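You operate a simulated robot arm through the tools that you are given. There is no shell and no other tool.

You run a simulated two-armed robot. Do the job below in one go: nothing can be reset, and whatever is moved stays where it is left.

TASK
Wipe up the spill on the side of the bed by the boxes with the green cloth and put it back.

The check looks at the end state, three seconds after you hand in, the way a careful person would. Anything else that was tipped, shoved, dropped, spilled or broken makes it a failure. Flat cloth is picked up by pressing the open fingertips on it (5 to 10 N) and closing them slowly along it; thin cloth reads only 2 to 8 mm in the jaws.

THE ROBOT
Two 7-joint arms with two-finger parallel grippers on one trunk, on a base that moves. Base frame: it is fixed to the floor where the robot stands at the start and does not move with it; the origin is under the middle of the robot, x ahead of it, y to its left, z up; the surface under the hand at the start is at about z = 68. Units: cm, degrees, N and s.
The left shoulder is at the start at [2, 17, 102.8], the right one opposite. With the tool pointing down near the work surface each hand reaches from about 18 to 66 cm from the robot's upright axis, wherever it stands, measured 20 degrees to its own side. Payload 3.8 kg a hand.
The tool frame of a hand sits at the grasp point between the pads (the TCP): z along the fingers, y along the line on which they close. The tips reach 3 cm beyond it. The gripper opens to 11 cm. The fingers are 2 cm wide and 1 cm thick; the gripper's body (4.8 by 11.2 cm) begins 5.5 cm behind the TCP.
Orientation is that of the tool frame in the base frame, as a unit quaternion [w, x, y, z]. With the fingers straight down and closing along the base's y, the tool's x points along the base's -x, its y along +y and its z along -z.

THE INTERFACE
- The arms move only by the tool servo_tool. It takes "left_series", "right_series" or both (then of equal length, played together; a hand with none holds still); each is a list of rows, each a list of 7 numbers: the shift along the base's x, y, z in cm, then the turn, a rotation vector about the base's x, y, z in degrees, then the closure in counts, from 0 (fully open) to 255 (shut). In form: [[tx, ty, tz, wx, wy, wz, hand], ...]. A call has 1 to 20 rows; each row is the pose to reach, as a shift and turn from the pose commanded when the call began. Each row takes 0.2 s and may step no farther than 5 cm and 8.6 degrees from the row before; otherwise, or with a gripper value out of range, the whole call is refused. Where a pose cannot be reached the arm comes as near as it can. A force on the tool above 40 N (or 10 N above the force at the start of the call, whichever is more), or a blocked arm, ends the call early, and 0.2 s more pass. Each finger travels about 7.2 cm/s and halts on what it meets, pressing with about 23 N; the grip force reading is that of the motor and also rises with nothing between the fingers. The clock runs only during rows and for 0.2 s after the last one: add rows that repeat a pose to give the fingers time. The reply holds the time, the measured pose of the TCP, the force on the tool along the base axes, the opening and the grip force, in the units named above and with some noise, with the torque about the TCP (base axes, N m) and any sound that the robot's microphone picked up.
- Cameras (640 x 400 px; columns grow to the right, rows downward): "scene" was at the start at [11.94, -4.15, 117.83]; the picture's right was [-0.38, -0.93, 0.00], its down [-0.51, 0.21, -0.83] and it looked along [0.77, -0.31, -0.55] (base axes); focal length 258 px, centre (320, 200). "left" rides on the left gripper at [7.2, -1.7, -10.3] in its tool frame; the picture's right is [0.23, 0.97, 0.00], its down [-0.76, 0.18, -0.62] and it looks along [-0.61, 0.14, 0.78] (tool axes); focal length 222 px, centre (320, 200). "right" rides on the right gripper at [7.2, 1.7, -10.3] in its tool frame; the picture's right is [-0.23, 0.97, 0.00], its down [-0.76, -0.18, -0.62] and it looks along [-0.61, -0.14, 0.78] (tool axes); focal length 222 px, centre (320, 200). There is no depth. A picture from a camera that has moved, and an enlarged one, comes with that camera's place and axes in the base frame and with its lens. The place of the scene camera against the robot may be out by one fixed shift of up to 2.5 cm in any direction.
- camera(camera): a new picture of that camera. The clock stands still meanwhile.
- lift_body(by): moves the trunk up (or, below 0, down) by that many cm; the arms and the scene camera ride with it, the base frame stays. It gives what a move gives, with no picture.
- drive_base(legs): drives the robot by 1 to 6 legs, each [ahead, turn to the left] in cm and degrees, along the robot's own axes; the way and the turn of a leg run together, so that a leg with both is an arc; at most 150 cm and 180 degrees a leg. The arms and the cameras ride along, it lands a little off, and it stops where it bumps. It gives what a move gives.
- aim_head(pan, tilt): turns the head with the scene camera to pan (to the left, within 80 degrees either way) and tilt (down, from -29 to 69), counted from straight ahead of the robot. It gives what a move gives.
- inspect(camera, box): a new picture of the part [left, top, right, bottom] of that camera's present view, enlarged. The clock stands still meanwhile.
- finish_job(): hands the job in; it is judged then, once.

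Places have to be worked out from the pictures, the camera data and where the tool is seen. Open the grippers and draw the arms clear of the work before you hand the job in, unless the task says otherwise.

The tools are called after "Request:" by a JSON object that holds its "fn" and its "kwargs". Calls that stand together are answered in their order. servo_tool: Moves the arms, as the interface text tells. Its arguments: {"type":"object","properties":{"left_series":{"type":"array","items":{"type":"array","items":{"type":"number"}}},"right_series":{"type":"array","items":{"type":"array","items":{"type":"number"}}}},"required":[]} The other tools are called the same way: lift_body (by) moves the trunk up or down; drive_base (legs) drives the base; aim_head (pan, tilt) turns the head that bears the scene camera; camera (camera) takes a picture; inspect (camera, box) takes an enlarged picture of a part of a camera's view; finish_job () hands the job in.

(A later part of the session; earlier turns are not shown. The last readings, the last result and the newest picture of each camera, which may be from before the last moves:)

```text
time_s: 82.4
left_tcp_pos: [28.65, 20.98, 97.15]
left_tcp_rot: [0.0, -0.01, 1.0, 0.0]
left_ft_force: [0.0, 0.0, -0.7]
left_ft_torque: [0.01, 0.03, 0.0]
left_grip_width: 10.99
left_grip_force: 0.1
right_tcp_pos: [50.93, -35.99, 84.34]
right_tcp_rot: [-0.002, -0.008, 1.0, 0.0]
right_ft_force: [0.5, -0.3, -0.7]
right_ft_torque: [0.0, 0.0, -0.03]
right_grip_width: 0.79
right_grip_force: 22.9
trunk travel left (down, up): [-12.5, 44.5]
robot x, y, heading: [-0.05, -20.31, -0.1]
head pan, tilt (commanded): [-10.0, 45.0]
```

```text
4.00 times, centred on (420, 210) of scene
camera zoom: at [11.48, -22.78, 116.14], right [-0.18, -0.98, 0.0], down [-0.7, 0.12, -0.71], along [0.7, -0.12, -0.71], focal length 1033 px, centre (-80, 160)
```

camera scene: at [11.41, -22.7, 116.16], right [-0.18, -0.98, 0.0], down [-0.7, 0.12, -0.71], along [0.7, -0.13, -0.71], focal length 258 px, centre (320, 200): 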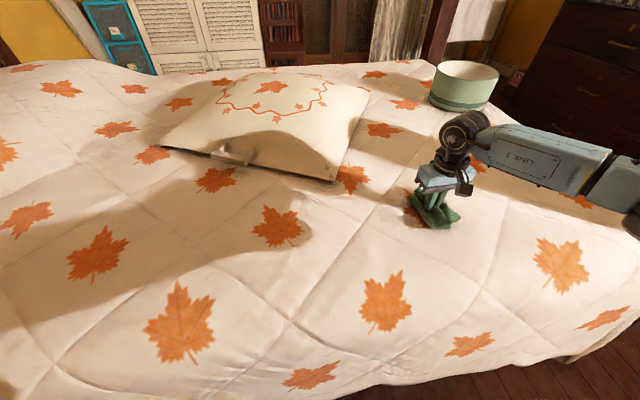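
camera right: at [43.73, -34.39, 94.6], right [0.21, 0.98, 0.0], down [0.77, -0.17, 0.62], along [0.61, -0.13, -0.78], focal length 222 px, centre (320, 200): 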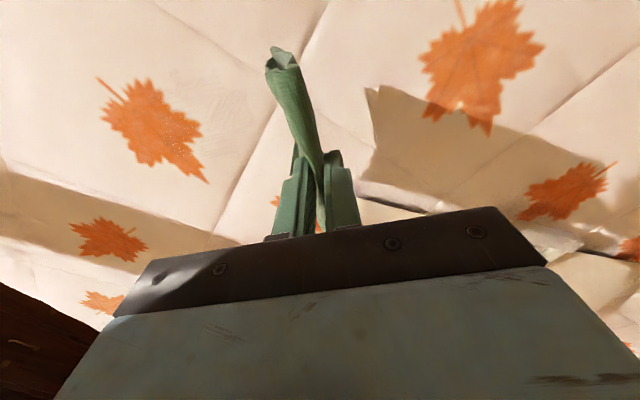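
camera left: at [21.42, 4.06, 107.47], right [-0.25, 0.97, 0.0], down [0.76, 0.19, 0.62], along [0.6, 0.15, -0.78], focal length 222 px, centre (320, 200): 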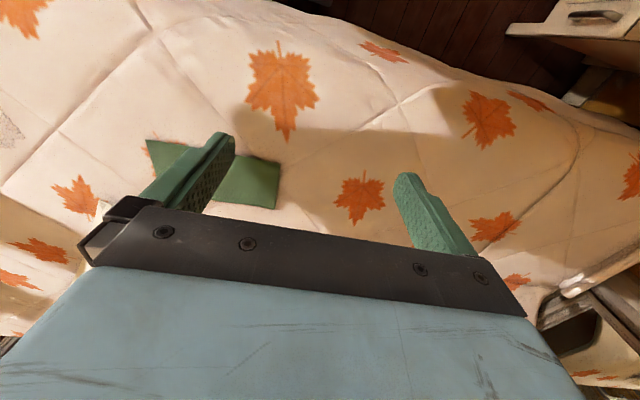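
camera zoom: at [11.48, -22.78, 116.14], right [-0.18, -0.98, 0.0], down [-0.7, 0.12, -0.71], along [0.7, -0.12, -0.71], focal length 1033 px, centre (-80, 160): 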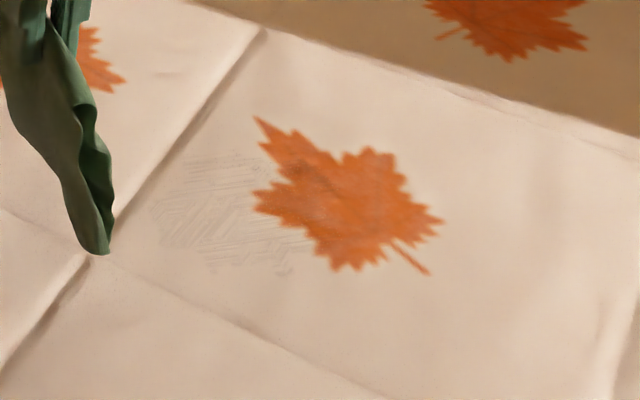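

The stain is down to thin streaks over x 44.5–54, y −56 to −43.5, so it needs denser passes. I lower the cloth again at the stain's left edge and feel the contact.

Request:
{"fn": "servo_tool", "kwargs": {"right_series": [[-0.5, -3.3, -1, 0, 0, 0, 255], [-1, -6.6, -3, 0, 0, 0, 255], [-1, -6.6, -5, 0, 0, 0, 255], [-1, -6.6, -7, 0, 0, 0, 255], [-1, -6.6, -9, 0, 0, 0, 255], [-1, -6.6, -10.5, 0, 0, 0, 255], [-1, -6.6, -12, 0, 0, 0, 255], [-1, -6.6, -12.8, 0, 0, 0, 255], [-1, -6.6, -12.8, 0, 0, 0, 255]]}}

Request:
{"fn": "servo_tool", "kwargs": {"right_series": [[0, 0, -0.2, 0, 0, 0, 255], [0, 0, -0.3, 0, 0, 0, 255], [0, 0, -0.3, 0, 0, 0, 255]]}}

```text
time_s: 84.4
left_tcp_pos: [28.65, 20.96, 97.1]
left_tcp_rot: [0.0, -0.009, 1.0, 0.0]
left_ft_force: [-0.4, 0.1, 0.2]
left_ft_torque: [-0.01, -0.02, -0.02]
left_grip_width: 11.0
left_grip_force: 0.0
right_tcp_pos: [50.01, -42.73, 71.56]
right_tcp_rot: [-0.001, -0.008, 1.0, 0.001]
right_ft_force: [-0.3, -0.5, 2.8]
right_ft_torque: [0.05, 0.01, -0.01]
right_grip_width: 0.78
right_grip_force: 22.4
trunk travel left (down, up): [-12.5, 44.5]
robot x, y, heading: [-0.57, -20.55, -0.2]
head pan, tilt (commanded): [-10.0, 45.0]
```

```text
time_s: 85.2
left_tcp_pos: [28.55, 21.05, 97.18]
left_tcp_rot: [0.001, -0.01, 1.0, 0.0]
left_ft_force: [-0.1, 0.4, 0.7]
left_ft_torque: [-0.01, -0.01, -0.02]
left_grip_width: 11.02
left_grip_force: 0.0
right_tcp_pos: [49.94, -42.63, 71.59]
right_tcp_rot: [0.001, -0.007, 1.0, 0.0]
right_ft_force: [0.4, -3.3, 19.7]
right_ft_torque: [0.15, 0.02, 0.01]
right_grip_width: 0.75
right_grip_force: 23.2
trunk travel left (down, up): [-12.5, 44.5]
robot x, y, heading: [-0.0, -20.35, -0.3]
head pan, tilt (commanded): [-10.0, 45.0]
```

Contact is firm (≈20 N). I wipe in dense zigzag strokes along x, stepping across the stain from left to right.

Request:
{"fn": "servo_tool", "kwargs": {"right_series": [[3, 0, 0, 0, 0, 0, 255], [5.5, 0, 0, 0, 0, 0, 255], [2.5, -0.25, 0, 0, 0, 0, 255], [-0.5, -0.5, 0, 0, 0, 0, 255], [-3.5, -0.75, 0, 0, 0, 0, 255], [-6.5, -1, 0, 0, 0, 0, 255], [-3.5, -1.25, 0, 0, 0, 0, 255], [-0.5, -1.5, 0, 0, 0, 0, 255], [2.5, -1.75, 0, 0, 0, 0, 255], [5.5, -2, 0, 0, 0, 0, 255], [2.5, -2.25, 0, 0, 0, 0, 255], [-0.5, -2.5, 0, 0, 0, 0, 255], [-3.5, -2.75, 0, 0, 0, 0, 255], [-6.5, -3, 0, 0, 0, 0, 255], [-3.5, -3.25, 0, 0, 0, 0, 255], [-0.5, -3.5, 0, 0, 0, 0, 255], [2.5, -3.75, 0, 0, 0, 0, 255], [5.5, -4, 0, 0, 0, 0, 255], [2.5, -4.25, 0, 0, 0, 0, 255], [-0.5, -4.5, 0, 0, 0, 0, 255]]}}

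Request:
{"fn": "camera", "kwargs": {"camera": "right"}}

```text
time_s: 89.4
left_tcp_pos: [28.64, 21.05, 97.14]
left_tcp_rot: [0.0, -0.009, 1.0, -0.001]
left_ft_force: [-0.9, -0.2, 0.4]
left_ft_torque: [0.01, 0.02, -0.06]
left_grip_width: 11.02
left_grip_force: 0.1
right_tcp_pos: [49.44, -47.14, 71.6]
right_tcp_rot: [0.002, -0.009, 1.0, 0.001]
right_ft_force: [10.8, -1.3, 23.4]
right_ft_torque: [0.18, -0.31, -0.07]
right_grip_width: 0.76
right_grip_force: 23.3
trunk travel left (down, up): [-12.5, 44.5]
robot x, y, heading: [0.05, -20.36, -0.1]
head pan, tilt (commanded): [-10.0, 45.0]
```

```text
taken
camera right: at [42.27, -45.55, 81.72], right [0.21, 0.98, 0.0], down [0.76, -0.17, 0.63], along [0.61, -0.13, -0.78], focal length 222 px, centre (320, 200)
```

right: 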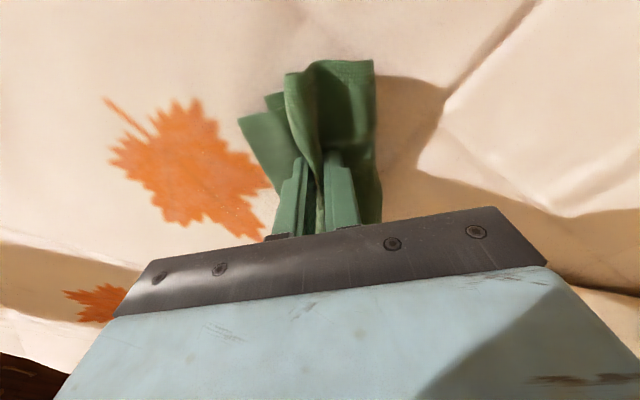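

The area looks much cleaner already; force is 23 N, so I ease by half a millimetre and continue to the right.

Request:
{"fn": "servo_tool", "kwargs": {"right_series": [[-3, -0.25, 0.07, 0, 0, 0, 255], [-6, -0.5, 0.07, 0, 0, 0, 255], [-3, -0.75, 0.07, 0, 0, 0, 255], [0, -1, 0.07, 0, 0, 0, 255], [3, -1.25, 0.07, 0, 0, 0, 255], [6, -1.5, 0.07, 0, 0, 0, 255], [3, -1.75, 0.07, 0, 0, 0, 255], [0, -2, 0.07, 0, 0, 0, 255], [-3, -2.25, 0.07, 0, 0, 0, 255], [-6, -2.5, 0.07, 0, 0, 0, 255], [-3, -2.75, 0.07, 0, 0, 0, 255], [0, -3, 0.07, 0, 0, 0, 255], [3, -3.25, 0.07, 0, 0, 0, 255], [6, -3.5, 0.07, 0, 0, 0, 255], [3, -3.75, 0.07, 0, 0, 0, 255], [0, -4, 0.07, 0, 0, 0, 255], [-3, -4.25, 0.07, 0, 0, 0, 255], [-6, -4.5, 0.07, 0, 0, 0, 255], [-3, -4.75, 0.07, 0, 0, 0, 255], [0, -5, 0.07, 0, 0, 0, 255]]}}

Request:
{"fn": "servo_tool", "kwargs": {"right_series": [[3, -0.25, 0, 0, 0, 0, 255], [6, -0.5, 0, 0, 0, 0, 255], [3, -0.75, 0, 0, 0, 0, 255], [0, -1, 0, 0, 0, 0, 255], [-3, -1.25, 0, 0, 0, 0, 255], [-6, -1.5, 0, 0, 0, 0, 255], [-3, -1.75, 0, 0, 0, 0, 255], [0, -2, 0, 0, 0, 0, 255], [3, -2.25, 0, 0, 0, 0, 255], [6, -2.5, 0, 0, 0, 0, 255], [3, -2.75, 0, 0, 0, 0, 255], [0, -3, 0, 0, 0, 0, 255], [-3, -3.25, 0, 0, 0, 0, 255], [-6, -3.5, 0, 0, 0, 0, 255], [-3, -3.75, 0, 0, 0, 0, 255], [0, -4, 0, 0, 0, 0, 255], [3, -4.5, 0, 0, 0, 0, 255], [6, -5, 0, 0, 0, 0, 255], [3, -5.5, 0, 0, 0, 0, 255], [0, -6, 0, 0, 0, 0, 255]]}}

Request:
{"fn": "camera", "kwargs": {"camera": "right"}}

Request:
{"fn": "inspect", "kwargs": {"camera": "scene", "box": [340, 160, 500, 260]}}

```text
time_s: 90.2
left_tcp_pos: [28.62, 20.94, 97.16]
left_tcp_rot: [0.002, -0.009, 1.0, -0.001]
left_ft_force: [-0.3, 0.0, -0.5]
left_ft_torque: [0.01, 0.01, 0.0]
left_grip_width: 10.99
left_grip_force: 0.0
right_tcp_pos: [44.37, -47.44, 71.4]
right_tcp_rot: [-0.006, -0.01, 1.0, 0.003]
right_ft_force: [-6.9, 1.7, 16.6]
right_ft_torque: [0.14, 0.2, 0.05]
right_grip_width: 0.79
right_grip_force: 22.5
trunk travel left (down, up): [-12.5, 44.5]
robot x, y, heading: [-0.37, -20.82, -0.5]
head pan, tilt (commanded): [-10.0, 45.0]
stopped in row 3 (right hand): the force on the tool passed its limit at 45 N (the readings are from after the stop); the commanded pose is now the measured one
```

```text
time_s: 94.3
left_tcp_pos: [28.55, 21.07, 97.17]
left_tcp_rot: [0.0, -0.01, 1.0, -0.001]
left_ft_force: [0.5, 0.4, 0.4]
left_ft_torque: [-0.02, 0.01, -0.02]
left_grip_width: 11.03
left_grip_force: 0.1
right_tcp_pos: [44.63, -53.47, 71.5]
right_tcp_rot: [-0.002, -0.009, 1.0, 0.001]
right_ft_force: [9.6, 0.9, 23.3]
right_ft_torque: [0.21, -0.39, -0.1]
right_grip_width: 0.74
right_grip_force: 23.2
trunk travel left (down, up): [-12.5, 44.5]
robot x, y, heading: [-0.12, -20.4, -0.2]
head pan, tilt (commanded): [-10.0, 45.0]
```

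```text
taken
camera right: at [37.4, -51.9, 81.8], right [0.21, 0.98, 0.0], down [0.77, -0.17, 0.62], along [0.61, -0.13, -0.78], focal length 222 px, centre (320, 200)
```

right: 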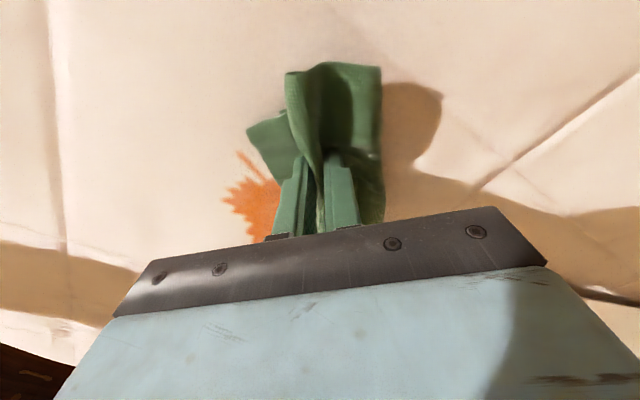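

```text
4.00 times, centred on (420, 210) of scene
camera zoom: at [11.43, -22.68, 116.16], right [-0.18, -0.98, 0.0], down [-0.7, 0.12, -0.71], along [0.7, -0.13, -0.71], focal length 1033 px, centre (-80, 160)
```

zoom: 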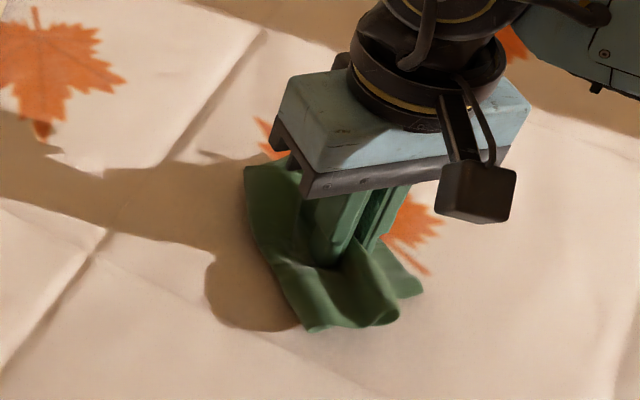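

A force stop cut one pass short (45 N) and the next ran nearer to me, so the far-right part is still to do. I press a little less and cover x 48–56.5, y −47 to −58.

Request:
{"fn": "servo_tool", "kwargs": {"right_series": [[3, 1, 0.12, 0, 0, 0, 255], [6, 3, 0.12, 0, 0, 0, 255], [9, 5.5, 0.12, 0, 0, 0, 255], [12, 6.5, 0.12, 0, 0, 0, 255], [9, 6, 0.12, 0, 0, 0, 255], [6, 5.5, 0.12, 0, 0, 0, 255], [4, 5, 0.12, 0, 0, 0, 255], [7, 4.5, 0.12, 0, 0, 0, 255], [10, 4, 0.12, 0, 0, 0, 255], [12, 3.5, 0.12, 0, 0, 0, 255], [9, 3, 0.12, 0, 0, 0, 255], [6, 2.5, 0.12, 0, 0, 0, 255], [4, 2, 0.12, 0, 0, 0, 255], [7, 1.5, 0.12, 0, 0, 0, 255], [10, 1, 0.12, 0, 0, 0, 255], [12, 0.5, 0.12, 0, 0, 0, 255], [9, 0, 0.12, 0, 0, 0, 255], [6, -0.5, 0.12, 0, 0, 0, 255], [4, -1, 0.12, 0, 0, 0, 255], [7, -1.5, 0.12, 0, 0, 0, 255]]}}

```text
time_s: 98.5
left_tcp_pos: [28.47, 20.89, 97.09]
left_tcp_rot: [0.0, -0.009, 1.0, -0.002]
left_ft_force: [1.1, 0.6, 0.1]
left_ft_torque: [0.01, 0.0, -0.01]
left_grip_width: 10.98
left_grip_force: 0.0
right_tcp_pos: [51.28, -55.07, 71.51]
right_tcp_rot: [-0.006, -0.009, 1.0, 0.002]
right_ft_force: [-6.6, 1.7, 13.6]
right_ft_torque: [0.18, 0.17, 0.07]
right_grip_width: 0.76
right_grip_force: 22.9
trunk travel left (down, up): [-12.5, 44.5]
robot x, y, heading: [-0.29, -20.41, -0.5]
head pan, tilt (commanded): [-10.0, 45.0]
```

The press is even (about 14 N). I finish the right edge of the stain and then lift and look.

Request:
{"fn": "servo_tool", "kwargs": {"right_series": [[3, -0.5, 0, 0, 0, 0, 255], [5, -1, 0, 0, 0, 0, 255], [2, -1.5, 0, 0, 0, 0, 255], [-1, -2, 0, 0, 0, 0, 255], [-4, -2.3, 0, 0, 0, 0, 255], [-1, -2.6, 0, 0, 0, 0, 255], [2, -3, 0, 0, 0, 0, 255], [4.5, -3.3, 0, 0, 0, 0, 255], [4.5, -0.5, 0, 0, 0, 0, 255], [4.5, 2.5, 0, 0, 0, 0, 255], [4.5, 5.5, 0, 0, 0, 0, 255], [4, 8.5, 0, 0, 0, 0, 255], [3.5, 11.5, 0, 0, 0, 0, 255]]}}

Request:
{"fn": "servo_tool", "kwargs": {"right_series": [[0, 0, 3, 0, 0, 0, 255], [-1, 1.5, 7, 0, 0, 0, 255], [-3, 4.5, 10, 0, 0, 0, 255], [-5, 7.5, 13, 0, 0, 0, 255], [-5, 7.5, 13, 0, 0, 0, 255]]}}

Request:
{"fn": "camera", "kwargs": {"camera": "right"}}

Request:
{"fn": "inspect", "kwargs": {"camera": "right", "box": [60, 0, 300, 150]}}

Request:
{"fn": "inspect", "kwargs": {"camera": "scene", "box": [340, 160, 500, 260]}}

```text
time_s: 101.3
left_tcp_pos: [28.59, 20.91, 97.05]
left_tcp_rot: [0.0, -0.009, 1.0, 0.0]
left_ft_force: [-0.7, 0.6, 0.1]
left_ft_torque: [-0.02, 0.0, -0.01]
left_grip_width: 11.04
left_grip_force: 0.0
right_tcp_pos: [54.9, -43.46, 71.43]
right_tcp_rot: [-0.007, -0.009, 1.0, 0.002]
right_ft_force: [0.0, -2.6, 7.3]
right_ft_torque: [-0.05, -0.03, -0.01]
right_grip_width: 0.75
right_grip_force: 23.2
trunk travel left (down, up): [-12.5, 44.5]
robot x, y, heading: [-0.32, -20.62, -0.1]
head pan, tilt (commanded): [-10.0, 45.0]
```

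```text
time_s: 102.5
left_tcp_pos: [28.68, 20.91, 97.09]
left_tcp_rot: [0.0, -0.009, 1.0, 0.001]
left_ft_force: [-0.1, -0.1, -0.8]
left_ft_torque: [-0.02, -0.02, 0.0]
left_grip_width: 10.99
left_grip_force: 0.1
right_tcp_pos: [49.8, -36.03, 84.59]
right_tcp_rot: [-0.007, -0.009, 1.0, 0.002]
right_ft_force: [0.3, -0.4, -0.6]
right_ft_torque: [0.02, 0.0, 0.01]
right_grip_width: 0.81
right_grip_force: 22.6
trunk travel left (down, up): [-12.5, 44.5]
robot x, y, heading: [-0.31, -20.61, -0.0]
head pan, tilt (commanded): [-10.0, 45.0]
```

```text
taken
camera right: at [42.75, -34.41, 94.86], right [0.21, 0.98, 0.0], down [0.77, -0.16, 0.61], along [0.6, -0.13, -0.79], focal length 222 px, centre (320, 200)
```

right: 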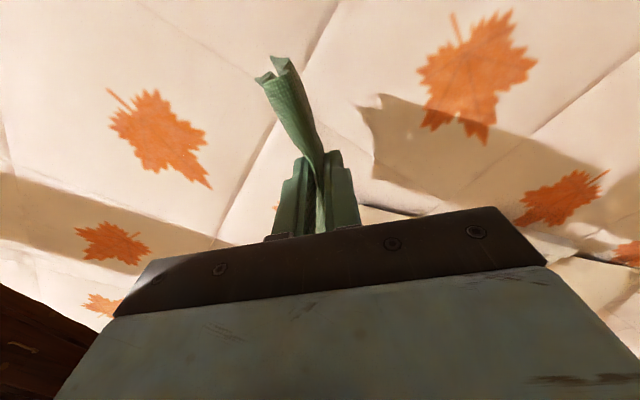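

```text
2.67 times, centred on (180, 75) of right
camera zoom: at [42.75, -34.41, 94.86], right [0.21, 0.98, 0.0], down [0.77, -0.16, 0.61], along [0.6, -0.13, -0.79], focal length 592 px, centre (693, 533)
```

zoom: 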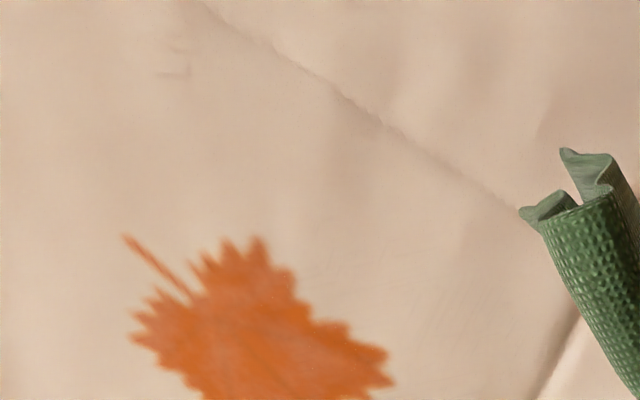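

```text
4.00 times, centred on (420, 210) of scene
camera zoom: at [11.47, -22.79, 116.14], right [-0.18, -0.98, 0.0], down [-0.7, 0.13, -0.71], along [0.7, -0.13, -0.71], focal length 1033 px, centre (-80, 160)
```

zoom: 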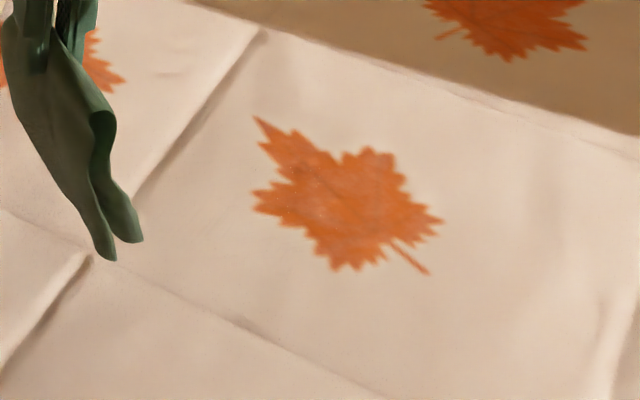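

The stain looks gone, but a faint mark shows near [39, −52], where strokes turned. I zoom into it and also the leaf area for remains.

Request:
{"fn": "inspect", "kwargs": {"camera": "right", "box": [90, 0, 170, 50]}}

Request:
{"fn": "inspect", "kwargs": {"camera": "right", "box": [80, 70, 240, 170]}}

Request:
{"fn": "inspect", "kwargs": {"camera": "scene", "box": [380, 200, 460, 250]}}

```text
8.00 times, centred on (130, 25) of right
camera zoom: at [42.75, -34.41, 94.86], right [0.21, 0.98, 0.0], down [0.77, -0.16, 0.61], along [0.6, -0.13, -0.79], focal length 1777 px, centre (1840, 1600)
```

zoom: 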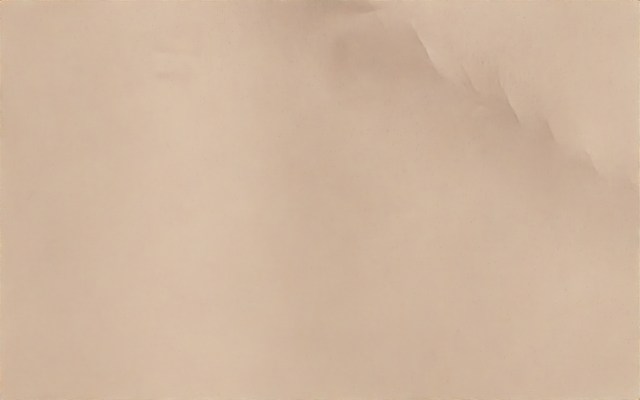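

```text
4.00 times, centred on (160, 120) of right
camera zoom: at [42.75, -34.41, 94.86], right [0.21, 0.98, 0.0], down [0.77, -0.16, 0.61], along [0.6, -0.13, -0.79], focal length 888 px, centre (960, 520)
```

zoom: 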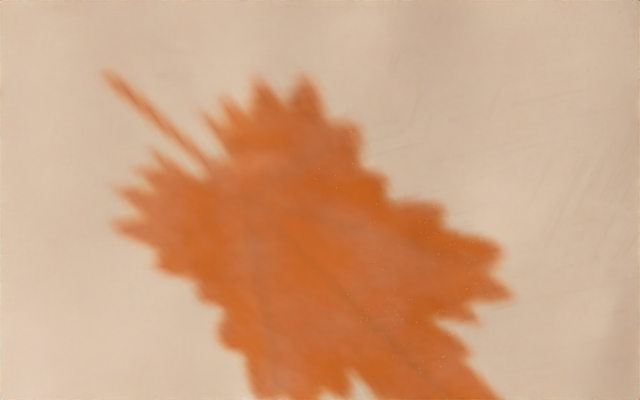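

```text
8.00 times, centred on (420, 225) of scene
camera zoom: at [11.47, -22.79, 116.14], right [-0.18, -0.98, 0.0], down [-0.7, 0.13, -0.71], along [0.7, -0.13, -0.71], focal length 2067 px, centre (-480, 0)
```

zoom: 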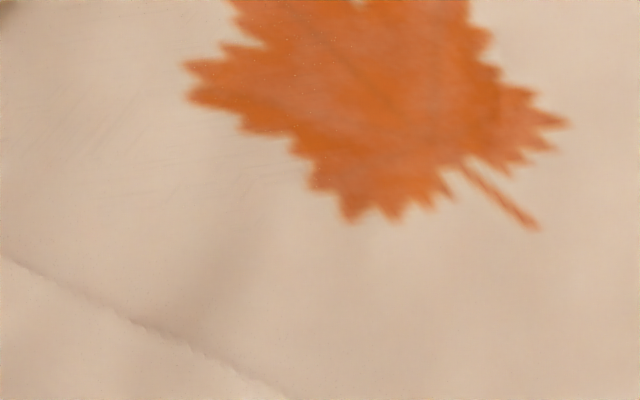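

Only hardly visible hairline traces remain. For certainty I make one more dense pass with strokes along y; first I lower the cloth at the near-left edge.

Request:
{"fn": "servo_tool", "kwargs": {"right_series": [[-2, -3, -1, 0, 0, 0, 255], [-4.5, -6, -3, 0, 0, 0, 255], [-4.5, -6, -5, 0, 0, 0, 255], [-4.5, -6, -7, 0, 0, 0, 255], [-4.5, -6, -9, 0, 0, 0, 255], [-4.5, -6, -10.5, 0, 0, 0, 255], [-4.5, -6, -12, 0, 0, 0, 255], [-4.5, -6, -12.9, 0, 0, 0, 255], [-4.5, -6, -13.1, 0, 0, 0, 255], [-4.5, -6, -13.1, 0, 0, 0, 255]]}}

```text
time_s: 104.8
left_tcp_pos: [28.53, 21.06, 97.15]
left_tcp_rot: [0.001, -0.01, 1.0, 0.0]
left_ft_force: [0.2, 0.0, -0.3]
left_ft_torque: [-0.01, -0.02, 0.0]
left_grip_width: 11.02
left_grip_force: 0.1
right_tcp_pos: [45.35, -41.97, 71.47]
right_tcp_rot: [-0.004, -0.009, 1.0, 0.003]
right_ft_force: [-2.5, -2.8, 24.7]
right_ft_torque: [0.09, 0.08, -0.02]
right_grip_width: 0.77
right_grip_force: 23.1
trunk travel left (down, up): [-12.5, 44.5]
robot x, y, heading: [-0.24, -20.53, -0.2]
head pan, tilt (commanded): [-10.0, 45.0]
```

Contact is firm (25 N); I ease 1 mm and run the dense y-strokes.

Request:
{"fn": "servo_tool", "kwargs": {"right_series": [[-1.3, -3, 0.12, 0, 0, 0, 255], [-1.1, -6, 0.12, 0, 0, 0, 255], [-0.9, -9, 0.12, 0, 0, 0, 255], [-0.7, -12, 0.12, 0, 0, 0, 255], [-0.6, -15.2, 0.12, 0, 0, 0, 255], [-0.4, -12, 0.12, 0, 0, 0, 255], [-0.2, -9, 0.12, 0, 0, 0, 255], [0, -6, 0.12, 0, 0, 0, 255], [0.2, -3, 0.12, 0, 0, 0, 255], [0.3, 0, 0.12, 0, 0, 0, 255], [0.5, -3, 0.12, 0, 0, 0, 255], [0.7, -6, 0.12, 0, 0, 0, 255], [0.9, -9, 0.12, 0, 0, 0, 255], [1.1, -12, 0.12, 0, 0, 0, 255], [1.2, -15.2, 0.12, 0, 0, 0, 255], [1.4, -12, 0.12, 0, 0, 0, 255], [1.6, -9, 0.12, 0, 0, 0, 255], [1.8, -6, 0.12, 0, 0, 0, 255], [2, -3, 0.12, 0, 0, 0, 255], [2.1, 0, 0.12, 0, 0, 0, 255]]}}

```text
time_s: 109.0
left_tcp_pos: [28.7, 20.81, 97.16]
left_tcp_rot: [0.0, -0.009, 1.0, -0.001]
left_ft_force: [0.0, 0.0, -0.6]
left_ft_torque: [0.01, 0.02, -0.04]
left_grip_width: 11.0
left_grip_force: 0.0
right_tcp_pos: [47.41, -42.02, 71.48]
right_tcp_rot: [-0.005, -0.009, 1.0, 0.002]
right_ft_force: [0.4, -4.3, 10.0]
right_ft_torque: [-0.02, 0.0, -0.01]
right_grip_width: 0.77
right_grip_force: 23.8
trunk travel left (down, up): [-12.5, 44.5]
robot x, y, heading: [-0.53, -20.75, 0.1]
head pan, tilt (commanded): [-10.0, 45.0]
```

The first part ran without a stop at about 10 N. I continue with the next strips.

Request:
{"fn": "servo_tool", "kwargs": {"right_series": [[0.2, -3, -0.03, 0, 0, 0, 255], [0.4, -6, -0.03, 0, 0, 0, 255], [0.6, -9, -0.03, 0, 0, 0, 255], [0.8, -12, -0.03, 0, 0, 0, 255], [0.9, -15.2, -0.03, 0, 0, 0, 255], [1.1, -12, -0.03, 0, 0, 0, 255], [1.3, -9, -0.03, 0, 0, 0, 255], [1.5, -6, -0.03, 0, 0, 0, 255], [1.7, -3, -0.03, 0, 0, 0, 255], [1.8, 0, -0.03, 0, 0, 0, 255], [2, -3, -0.03, 0, 0, 0, 255], [2.2, -6, -0.03, 0, 0, 0, 255], [2.4, -9, -0.03, 0, 0, 0, 255], [2.6, -12, -0.03, 0, 0, 0, 255], [2.7, -15.2, -0.03, 0, 0, 0, 255], [2.9, -12, -0.03, 0, 0, 0, 255], [3.1, -9, -0.03, 0, 0, 0, 255], [3.3, -6, -0.03, 0, 0, 0, 255], [3.5, -3, -0.03, 0, 0, 0, 255], [3.6, 0, -0.03, 0, 0, 0, 255]]}}

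Request:
{"fn": "servo_tool", "kwargs": {"right_series": [[0.2, -3, 0, 0, 0, 0, 255], [0.4, -6, 0, 0, 0, 0, 255], [0.6, -9, 0, 0, 0, 0, 255], [0.8, -12, 0, 0, 0, 0, 255], [0.9, -15.2, 0, 0, 0, 0, 255], [1.1, -12, 0, 0, 0, 0, 255], [1.3, -9, 0, 0, 0, 0, 255], [1.5, -6, 0, 0, 0, 0, 255], [1.7, -3, 0, 0, 0, 0, 255], [1.8, 0, 0, 0, 0, 0, 255], [2, -3, 0, 0, 0, 0, 255], [2.2, -6, 0, 0, 0, 0, 255], [2.4, -9, 0, 0, 0, 0, 255], [2.6, -12, 0, 0, 0, 0, 255], [2.7, -15.2, 0, 0, 0, 0, 255], [2.9, -12, 0, 0, 0, 0, 255], [3.1, -9, 0, 0, 0, 0, 255], [3.3, -6, 0, 0, 0, 0, 255], [3.5, -3, 0, 0, 0, 0, 255], [3.6, 0, 0, 0, 0, 0, 255]]}}

Request:
{"fn": "servo_tool", "kwargs": {"right_series": [[0.2, -3, 0, 0, 0, 0, 255], [0.4, -6, 0, 0, 0, 0, 255], [0.6, -9, 0, 0, 0, 0, 255], [0.8, -12, 0, 0, 0, 0, 255], [0.9, -15.2, 0, 0, 0, 0, 255], [1.1, -12, 0, 0, 0, 0, 255], [1.3, -9, 0, 0, 0, 0, 255], [1.5, -6, 0, 0, 0, 0, 255], [1.7, -3, 0, 0, 0, 0, 255], [1.8, 0, 0, 0, 0, 0, 255]]}}

```text
time_s: 113.2
left_tcp_pos: [28.59, 21.02, 97.06]
left_tcp_rot: [-0.001, -0.009, 1.0, -0.001]
left_ft_force: [0.3, 0.5, -1.7]
left_ft_torque: [-0.01, 0.01, -0.01]
left_grip_width: 11.0
left_grip_force: 0.1
right_tcp_pos: [51.42, -42.2, 71.58]
right_tcp_rot: [-0.005, -0.009, 1.0, 0.002]
right_ft_force: [-0.3, -3.0, 9.4]
right_ft_torque: [0.01, 0.01, -0.01]
right_grip_width: 0.75
right_grip_force: 23.2
trunk travel left (down, up): [-12.5, 44.5]
robot x, y, heading: [-0.34, -20.58, -0.2]
head pan, tilt (commanded): [-10.0, 45.0]
```

```text
time_s: 117.3
left_tcp_pos: [28.55, 21.01, 97.07]
left_tcp_rot: [0.0, -0.009, 1.0, 0.0]
left_ft_force: [-0.2, 0.4, -0.4]
left_ft_torque: [0.01, 0.01, 0.0]
left_grip_width: 11.02
left_grip_force: 0.0
right_tcp_pos: [54.68, -42.1, 71.43]
right_tcp_rot: [-0.005, -0.01, 1.0, 0.002]
right_ft_force: [0.7, -3.7, 9.5]
right_ft_torque: [-0.06, 0.05, 0.01]
right_grip_width: 0.76
right_grip_force: 23.4
trunk travel left (down, up): [-12.5, 44.5]
robot x, y, heading: [-0.18, -20.72, -0.1]
head pan, tilt (commanded): [-10.0, 45.0]
```

```text
time_s: 119.5
left_tcp_pos: [28.55, 20.99, 97.21]
left_tcp_rot: [0.0, -0.009, 1.0, 0.0]
left_ft_force: [0.8, -0.1, 0.2]
left_ft_torque: [-0.01, 0.0, 0.01]
left_grip_width: 10.99
left_grip_force: 0.0
right_tcp_pos: [56.31, -41.96, 71.45]
right_tcp_rot: [-0.006, -0.011, 1.0, 0.0]
right_ft_force: [-1.3, -3.1, 8.5]
right_ft_torque: [0.0, -0.05, 0.01]
right_grip_width: 0.76
right_grip_force: 23.5
trunk travel left (down, up): [-12.5, 44.5]
robot x, y, heading: [-0.6, -20.53, -0.3]
head pan, tilt (commanded): [-10.0, 45.0]
```

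All strips were wiped at about 10 N. I lift the cloth, move it aside toward its place, and inspect the bed.

Request:
{"fn": "servo_tool", "kwargs": {"right_series": [[0, 0, 3, 0, 0, 0, 255], [-1, 1.5, 7, 0, 0, 0, 255], [-3, 4.5, 10, 0, 0, 0, 255], [-5, 8, 13.5, 0, 0, 0, 255], [-5, 8, 13.5, 0, 0, 0, 255], [-5, 8, 13.5, 0, 0, 0, 255]]}}

Request:
{"fn": "camera", "kwargs": {"camera": "right"}}

Request:
{"fn": "inspect", "kwargs": {"camera": "right", "box": [60, 20, 300, 170]}}

Request:
{"fn": "inspect", "kwargs": {"camera": "scene", "box": [360, 180, 460, 243]}}

Request:
{"fn": "camera", "kwargs": {"camera": "scene"}}

```text
refused: row 4 steps farther than a row can; nothing moved
```

```text
taken
camera right: at [49.2, -40.33, 81.88], right [0.21, 0.98, 0.0], down [0.77, -0.16, 0.61], along [0.6, -0.13, -0.79], focal length 222 px, centre (320, 200)
```

right: 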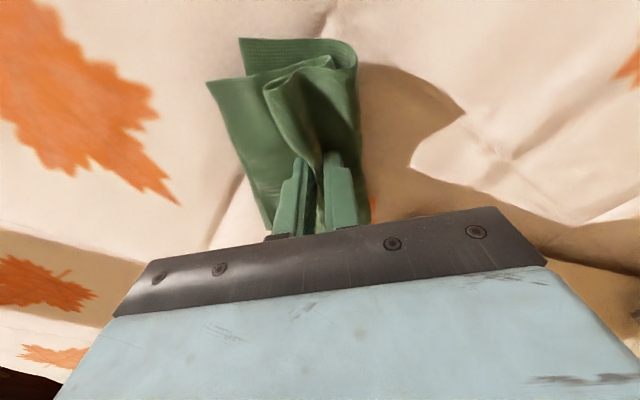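

```text
2.67 times, centred on (180, 95) of right
camera zoom: at [49.2, -40.33, 81.88], right [0.21, 0.98, 0.0], down [0.77, -0.16, 0.61], along [0.6, -0.13, -0.79], focal length 592 px, centre (693, 480)
```

zoom: 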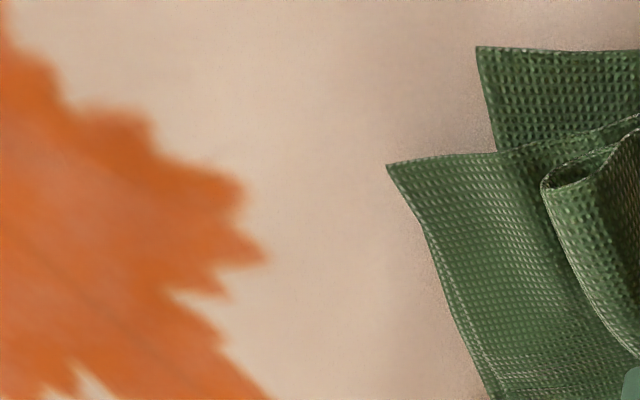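

```text
6.35 times, centred on (410, 212) of scene
camera zoom: at [11.41, -22.75, 116.15], right [-0.18, -0.98, 0.0], down [-0.7, 0.12, -0.71], along [0.7, -0.13, -0.71], focal length 1640 px, centre (-251, 127)
```

zoom: 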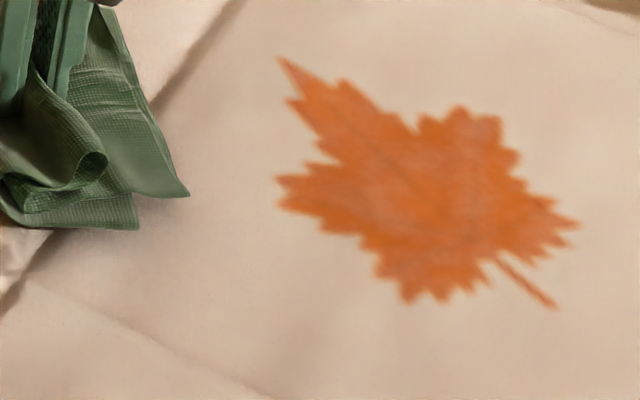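

```text
taken
camera scene: at [11.41, -22.75, 116.15], right [-0.18, -0.98, 0.0], down [-0.7, 0.12, -0.71], along [0.7, -0.13, -0.71], focal length 258 px, centre (320, 200)
```

scene: 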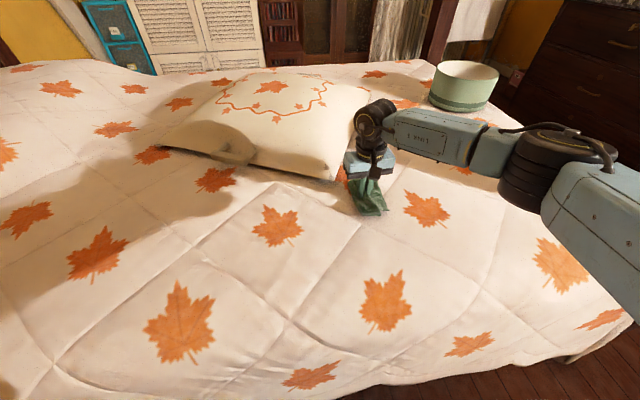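

The bed looks clean there; the lift was refused for one long step, so the cloth is still down. I lift it straight up in shorter steps and check the stain area again.

Request:
{"fn": "servo_tool", "kwargs": {"right_series": [[0, 0, 3, 0, 0, 0, 255], [-1, 1, 6.5, 0, 0, 0, 255], [-2.5, 3, 10, 0, 0, 0, 255], [-4, 5.5, 13.5, 0, 0, 0, 255], [-5, 8, 14, 0, 0, 0, 255], [-5, 8, 14, 0, 0, 0, 255], [-5, 8, 14, 0, 0, 0, 255]]}}

Request:
{"fn": "inspect", "kwargs": {"camera": "right", "box": [60, 0, 380, 200]}}

Request:
{"fn": "inspect", "kwargs": {"camera": "scene", "box": [340, 160, 500, 260]}}

Request:
{"fn": "inspect", "kwargs": {"camera": "right", "box": [60, 60, 220, 160]}}

```text
time_s: 121.2
left_tcp_pos: [28.62, 20.9, 96.99]
left_tcp_rot: [0.0, -0.01, 1.0, 0.001]
left_ft_force: [0.3, -0.3, 0.4]
left_ft_torque: [-0.04, 0.0, -0.01]
left_grip_width: 11.01
left_grip_force: 0.0
right_tcp_pos: [51.49, -33.95, 85.27]
right_tcp_rot: [-0.006, -0.011, 1.0, 0.002]
right_ft_force: [-0.1, 0.2, -1.2]
right_ft_torque: [0.05, 0.0, 0.03]
right_grip_width: 0.78
right_grip_force: 22.8
trunk travel left (down, up): [-12.5, 44.5]
robot x, y, heading: [-0.31, -20.73, -0.0]
head pan, tilt (commanded): [-10.0, 45.0]
```

```text
2.00 times, centred on (220, 100) of right
camera zoom: at [44.45, -32.27, 95.66], right [0.21, 0.98, 0.0], down [0.77, -0.16, 0.61], along [0.6, -0.13, -0.79], focal length 444 px, centre (520, 400)
```

zoom: 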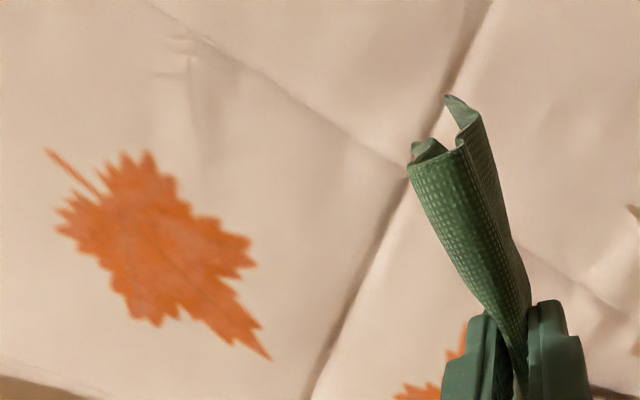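

```text
4.00 times, centred on (420, 210) of scene
camera zoom: at [11.47, -22.77, 116.15], right [-0.18, -0.98, 0.0], down [-0.7, 0.12, -0.71], along [0.7, -0.12, -0.71], focal length 1033 px, centre (-80, 160)
```

zoom: 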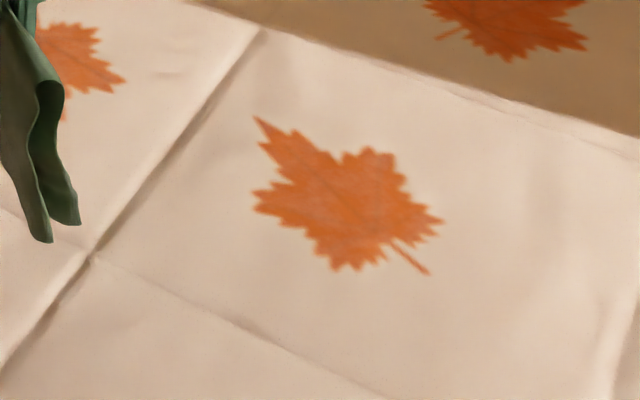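

```text
4.00 times, centred on (140, 110) of right
camera zoom: at [44.45, -32.27, 95.66], right [0.21, 0.98, 0.0], down [0.77, -0.16, 0.61], along [0.6, -0.13, -0.79], focal length 888 px, centre (1040, 560)
```

zoom: 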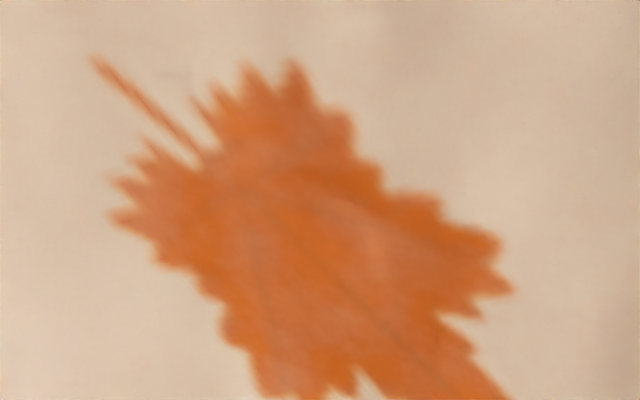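

The stained spot is clean now. I check the faint creases near the seam at the image's upper left, to be sure they are quilt texture and not wetness.

Request:
{"fn": "inspect", "kwargs": {"camera": "right", "box": [90, 0, 250, 100]}}

Request:
{"fn": "inspect", "kwargs": {"camera": "scene", "box": [340, 210, 460, 285]}}

```text
4.00 times, centred on (170, 50) of right
camera zoom: at [44.45, -32.27, 95.66], right [0.21, 0.98, 0.0], down [0.77, -0.16, 0.61], along [0.6, -0.13, -0.79], focal length 888 px, centre (920, 800)
```

zoom: 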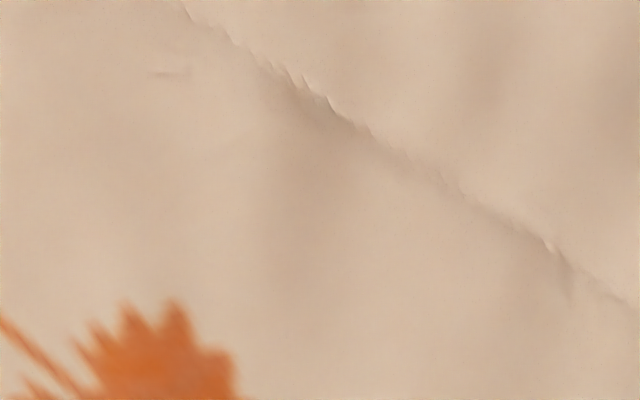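

```text
5.33 times, centred on (400, 248) of scene
camera zoom: at [11.47, -22.77, 116.15], right [-0.18, -0.98, 0.0], down [-0.7, 0.12, -0.71], along [0.7, -0.12, -0.71], focal length 1378 px, centre (-107, -53)
```

zoom: 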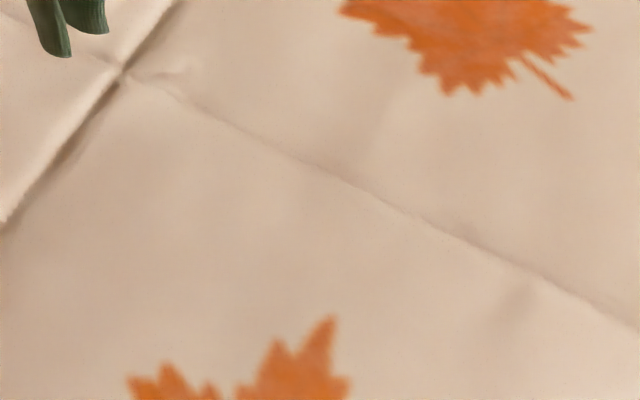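

Those are just fabric shading. I carry the cloth back over its original place (tool at [51.5, −10.3]).

Request:
{"fn": "servo_tool", "kwargs": {"right_series": [[0, 3, 1, 0, 0, 0, 255], [0, 6.5, 1, 0, 0, 0, 255], [0, 10, 1, 0, 0, 0, 255], [0, 14, 1, 0, 0, 0, 255], [0, 17.5, 1, 0, 0, 0, 255], [0, 20.5, 1, 0, 0, 0, 255], [0, 22.5, 0.5, 0, 0, 0, 255], [0, 23.6, 0, 0, 0, 0, 255], [0, 23.6, 0, 0, 0, 0, 255], [0, 23.6, 0, 0, 0, 0, 255]]}}

Request:
{"fn": "camera", "kwargs": {"camera": "right"}}

Request:
{"fn": "inspect", "kwargs": {"camera": "scene", "box": [140, 130, 300, 230]}}

```text
time_s: 123.3
left_tcp_pos: [28.6, 21.02, 97.09]
left_tcp_rot: [0.0, -0.01, 1.0, 0.0]
left_ft_force: [-0.6, 0.0, 0.4]
left_ft_torque: [-0.03, 0.0, 0.0]
left_grip_width: 10.97
left_grip_force: 0.0
right_tcp_pos: [51.5, -10.39, 85.36]
right_tcp_rot: [-0.006, -0.01, 1.0, 0.001]
right_ft_force: [-0.3, 0.1, -0.3]
right_ft_torque: [0.01, 0.0, 0.0]
right_grip_width: 0.75
right_grip_force: 23.2
trunk travel left (down, up): [-12.5, 44.5]
robot x, y, heading: [-0.14, -20.36, 0.1]
head pan, tilt (commanded): [-10.0, 45.0]
```

```text
taken
camera right: at [44.46, -8.79, 95.75], right [0.21, 0.98, 0.0], down [0.77, -0.16, 0.61], along [0.6, -0.13, -0.79], focal length 222 px, centre (320, 200)
```

right: 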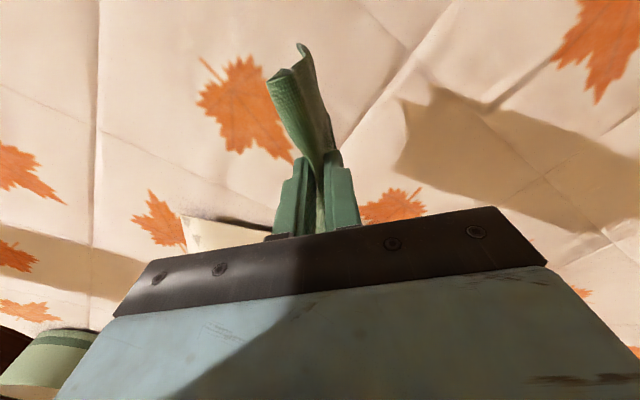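

```text
4.00 times, centred on (220, 180) of scene
camera zoom: at [11.47, -22.77, 116.15], right [-0.18, -0.98, 0.0], down [-0.7, 0.12, -0.71], along [0.7, -0.12, -0.71], focal length 1033 px, centre (720, 280)
```

zoom: 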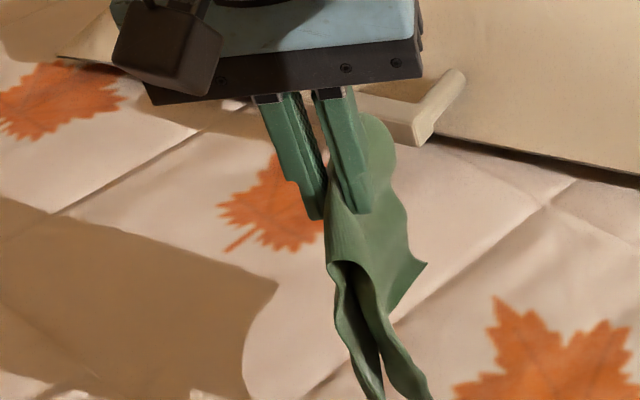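

The two wings hang close together, slightly apart at the hem. I lower slowly so that they splay to either side.

Request:
{"fn": "servo_tool", "kwargs": {"right_series": [[0, 0, -2, 0, 0, 0, 255], [0, 0, -3.5, 0, 0, 0, 255], [0, 0, -4.5, 0, 0, 0, 255], [0, 0, -5.5, 0, 0, 0, 255], [0, 0, -6.2, 0, 0, 0, 255], [0, 0, -6.9, 0, 0, 0, 255], [0, 0, -7.6, 0, 0, 0, 255], [0, 0, -8.3, 0, 0, 0, 255], [0, 0, -9, 0, 0, 0, 255], [0, 0, -9.7, 0, 0, 0, 255], [0, 0, -10.4, 0, 0, 0, 255], [0, 0, -11, 0, 0, 0, 255], [0, 0, -11.5, 0, 0, 0, 255], [0, 0, -11.5, 0, 0, 0, 255]]}}

Request:
{"fn": "camera", "kwargs": {"camera": "right"}}

Request:
{"fn": "inspect", "kwargs": {"camera": "scene", "box": [140, 150, 300, 250]}}

```text
time_s: 126.3
left_tcp_pos: [28.64, 20.98, 97.08]
left_tcp_rot: [-0.001, -0.009, 1.0, 0.0]
left_ft_force: [0.2, 1.1, -0.6]
left_ft_torque: [0.0, 0.0, -0.04]
left_grip_width: 10.99
left_grip_force: 0.0
right_tcp_pos: [51.44, -10.42, 73.89]
right_tcp_rot: [-0.007, -0.01, 1.0, 0.001]
right_ft_force: [-1.2, -0.5, -0.2]
right_ft_torque: [-0.01, 0.0, -0.01]
right_grip_width: 0.76
right_grip_force: 23.1
trunk travel left (down, up): [-12.5, 44.5]
robot x, y, heading: [-0.09, -20.68, -0.5]
head pan, tilt (commanded): [-10.0, 45.0]
```

```text
taken
camera right: at [44.45, -8.83, 84.24], right [0.21, 0.98, 0.0], down [0.77, -0.16, 0.61], along [0.6, -0.13, -0.79], focal length 222 px, centre (320, 200)
```

right: 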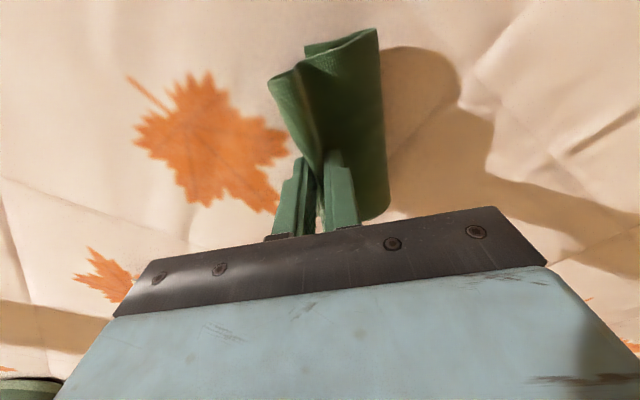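

```text
4.00 times, centred on (220, 200) of scene
camera zoom: at [11.47, -22.77, 116.15], right [-0.18, -0.98, 0.0], down [-0.7, 0.12, -0.71], along [0.7, -0.12, -0.71], focal length 1033 px, centre (720, 200)
```

zoom: 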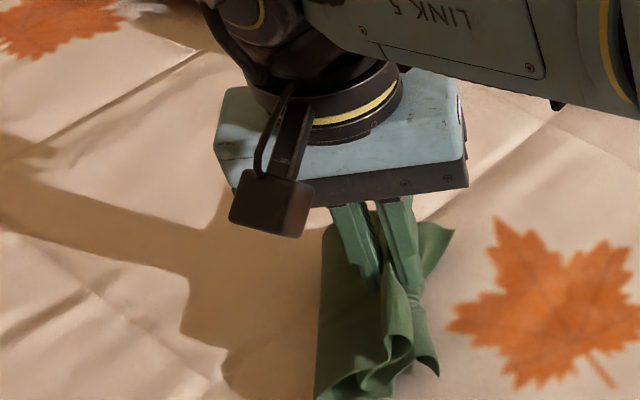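

Both wings have gone mostly to the +y side, so the cloth would not lie flat. I first set it down here and spread it by opening the fingers pressed on it, then I'll re-lay it from one end with the left arm.

Request:
{"fn": "servo_tool", "kwargs": {"right_series": [[0, 0, -0.6, 0, 0, 0, 255], [0, 0, -1.2, 0, 0, 0, 255], [0, 0, -1.8, 0, 0, 0, 255], [0, 0, -2.2, 0, 0, 0, 255], [0, 0, -2.2, 0, 0, 0, 255]]}}

```text
time_s: 127.5
left_tcp_pos: [28.63, 21.03, 97.11]
left_tcp_rot: [0.0, -0.009, 1.0, 0.0]
left_ft_force: [0.0, -0.2, -0.6]
left_ft_torque: [-0.02, 0.01, 0.0]
left_grip_width: 10.98
left_grip_force: 0.0
right_tcp_pos: [51.44, -10.28, 71.66]
right_tcp_rot: [-0.005, -0.011, 1.0, 0.003]
right_ft_force: [-0.3, -0.5, 5.8]
right_ft_torque: [-0.05, 0.03, 0.01]
right_grip_width: 0.78
right_grip_force: 22.5
trunk travel left (down, up): [-12.5, 44.5]
robot x, y, heading: [-0.27, -20.9, -0.3]
head pan, tilt (commanded): [-10.0, 45.0]
```

Light contact (6 N). I open the fingers slowly while pressing, to spread the fold.

Request:
{"fn": "servo_tool", "kwargs": {"right_series": [[0, 0, -0.1, 0, 0, 0, 236], [0, 0, -0.1, 0, 0, 0, 230], [0, 0, -0.15, 0, 0, 0, 222], [0, 0, -0.2, 0, 0, 0, 214], [0, 0, -0.2, 0, 0, 0, 206], [0, 0, -0.2, 0, 0, 0, 198], [0, 0, -0.2, 0, 0, 0, 190], [0, 0, -0.2, 0, 0, 0, 182], [0, 0, -0.2, 0, 0, 0, 174], [0, 0, -0.2, 0, 0, 0, 166], [0, 0, -0.2, 0, 0, 0, 158], [0, 0, -0.2, 0, 0, 0, 150], [0, 0, -0.2, 0, 0, 0, 142], [0, 0, -0.2, 0, 0, 0, 134], [0, 0, -0.2, 0, 0, 0, 126], [0, 0, -0.2, 0, 0, 0, 118], [0, 0, -0.2, 0, 0, 0, 110], [0, 0, -0.2, 0, 0, 0, 110]]}}

Request:
{"fn": "camera", "kwargs": {"camera": "right"}}

Request:
{"fn": "inspect", "kwargs": {"camera": "scene", "box": [140, 150, 300, 250]}}

```text
time_s: 131.3
left_tcp_pos: [28.55, 20.85, 97.12]
left_tcp_rot: [-0.001, -0.009, 1.0, 0.0]
left_ft_force: [-0.3, -0.3, -0.2]
left_ft_torque: [-0.01, 0.0, 0.0]
left_grip_width: 11.02
left_grip_force: 0.0
right_tcp_pos: [51.56, -10.45, 71.53]
right_tcp_rot: [-0.006, -0.01, 1.0, 0.003]
right_ft_force: [-0.5, -5.0, 10.4]
right_ft_torque: [0.21, 0.01, 0.02]
right_grip_width: 5.95
right_grip_force: 0.0
trunk travel left (down, up): [-12.5, 44.5]
robot x, y, heading: [-0.24, -20.3, -0.6]
head pan, tilt (commanded): [-10.0, 45.0]
```

```text
taken
camera right: at [44.42, -8.86, 81.89], right [0.21, 0.98, 0.0], down [0.77, -0.17, 0.61], along [0.6, -0.13, -0.79], focal length 222 px, centre (320, 200)
```

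right: 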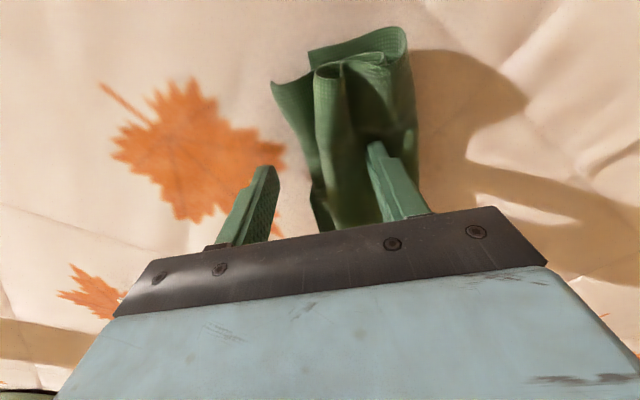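

```text
4.00 times, centred on (220, 200) of scene
camera zoom: at [11.39, -22.83, 116.16], right [-0.18, -0.98, 0.0], down [-0.7, 0.13, -0.71], along [0.7, -0.12, -0.71], focal length 1033 px, centre (720, 200)
```

zoom: 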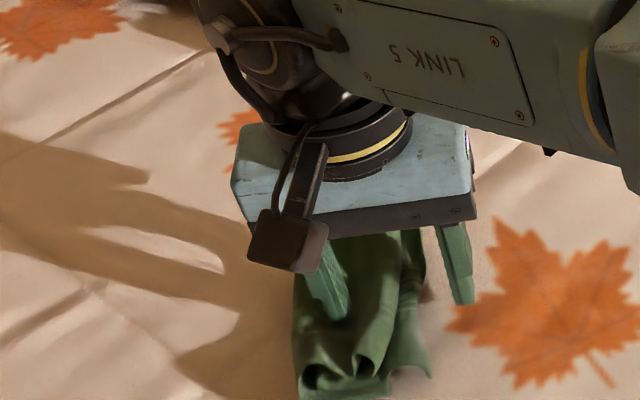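

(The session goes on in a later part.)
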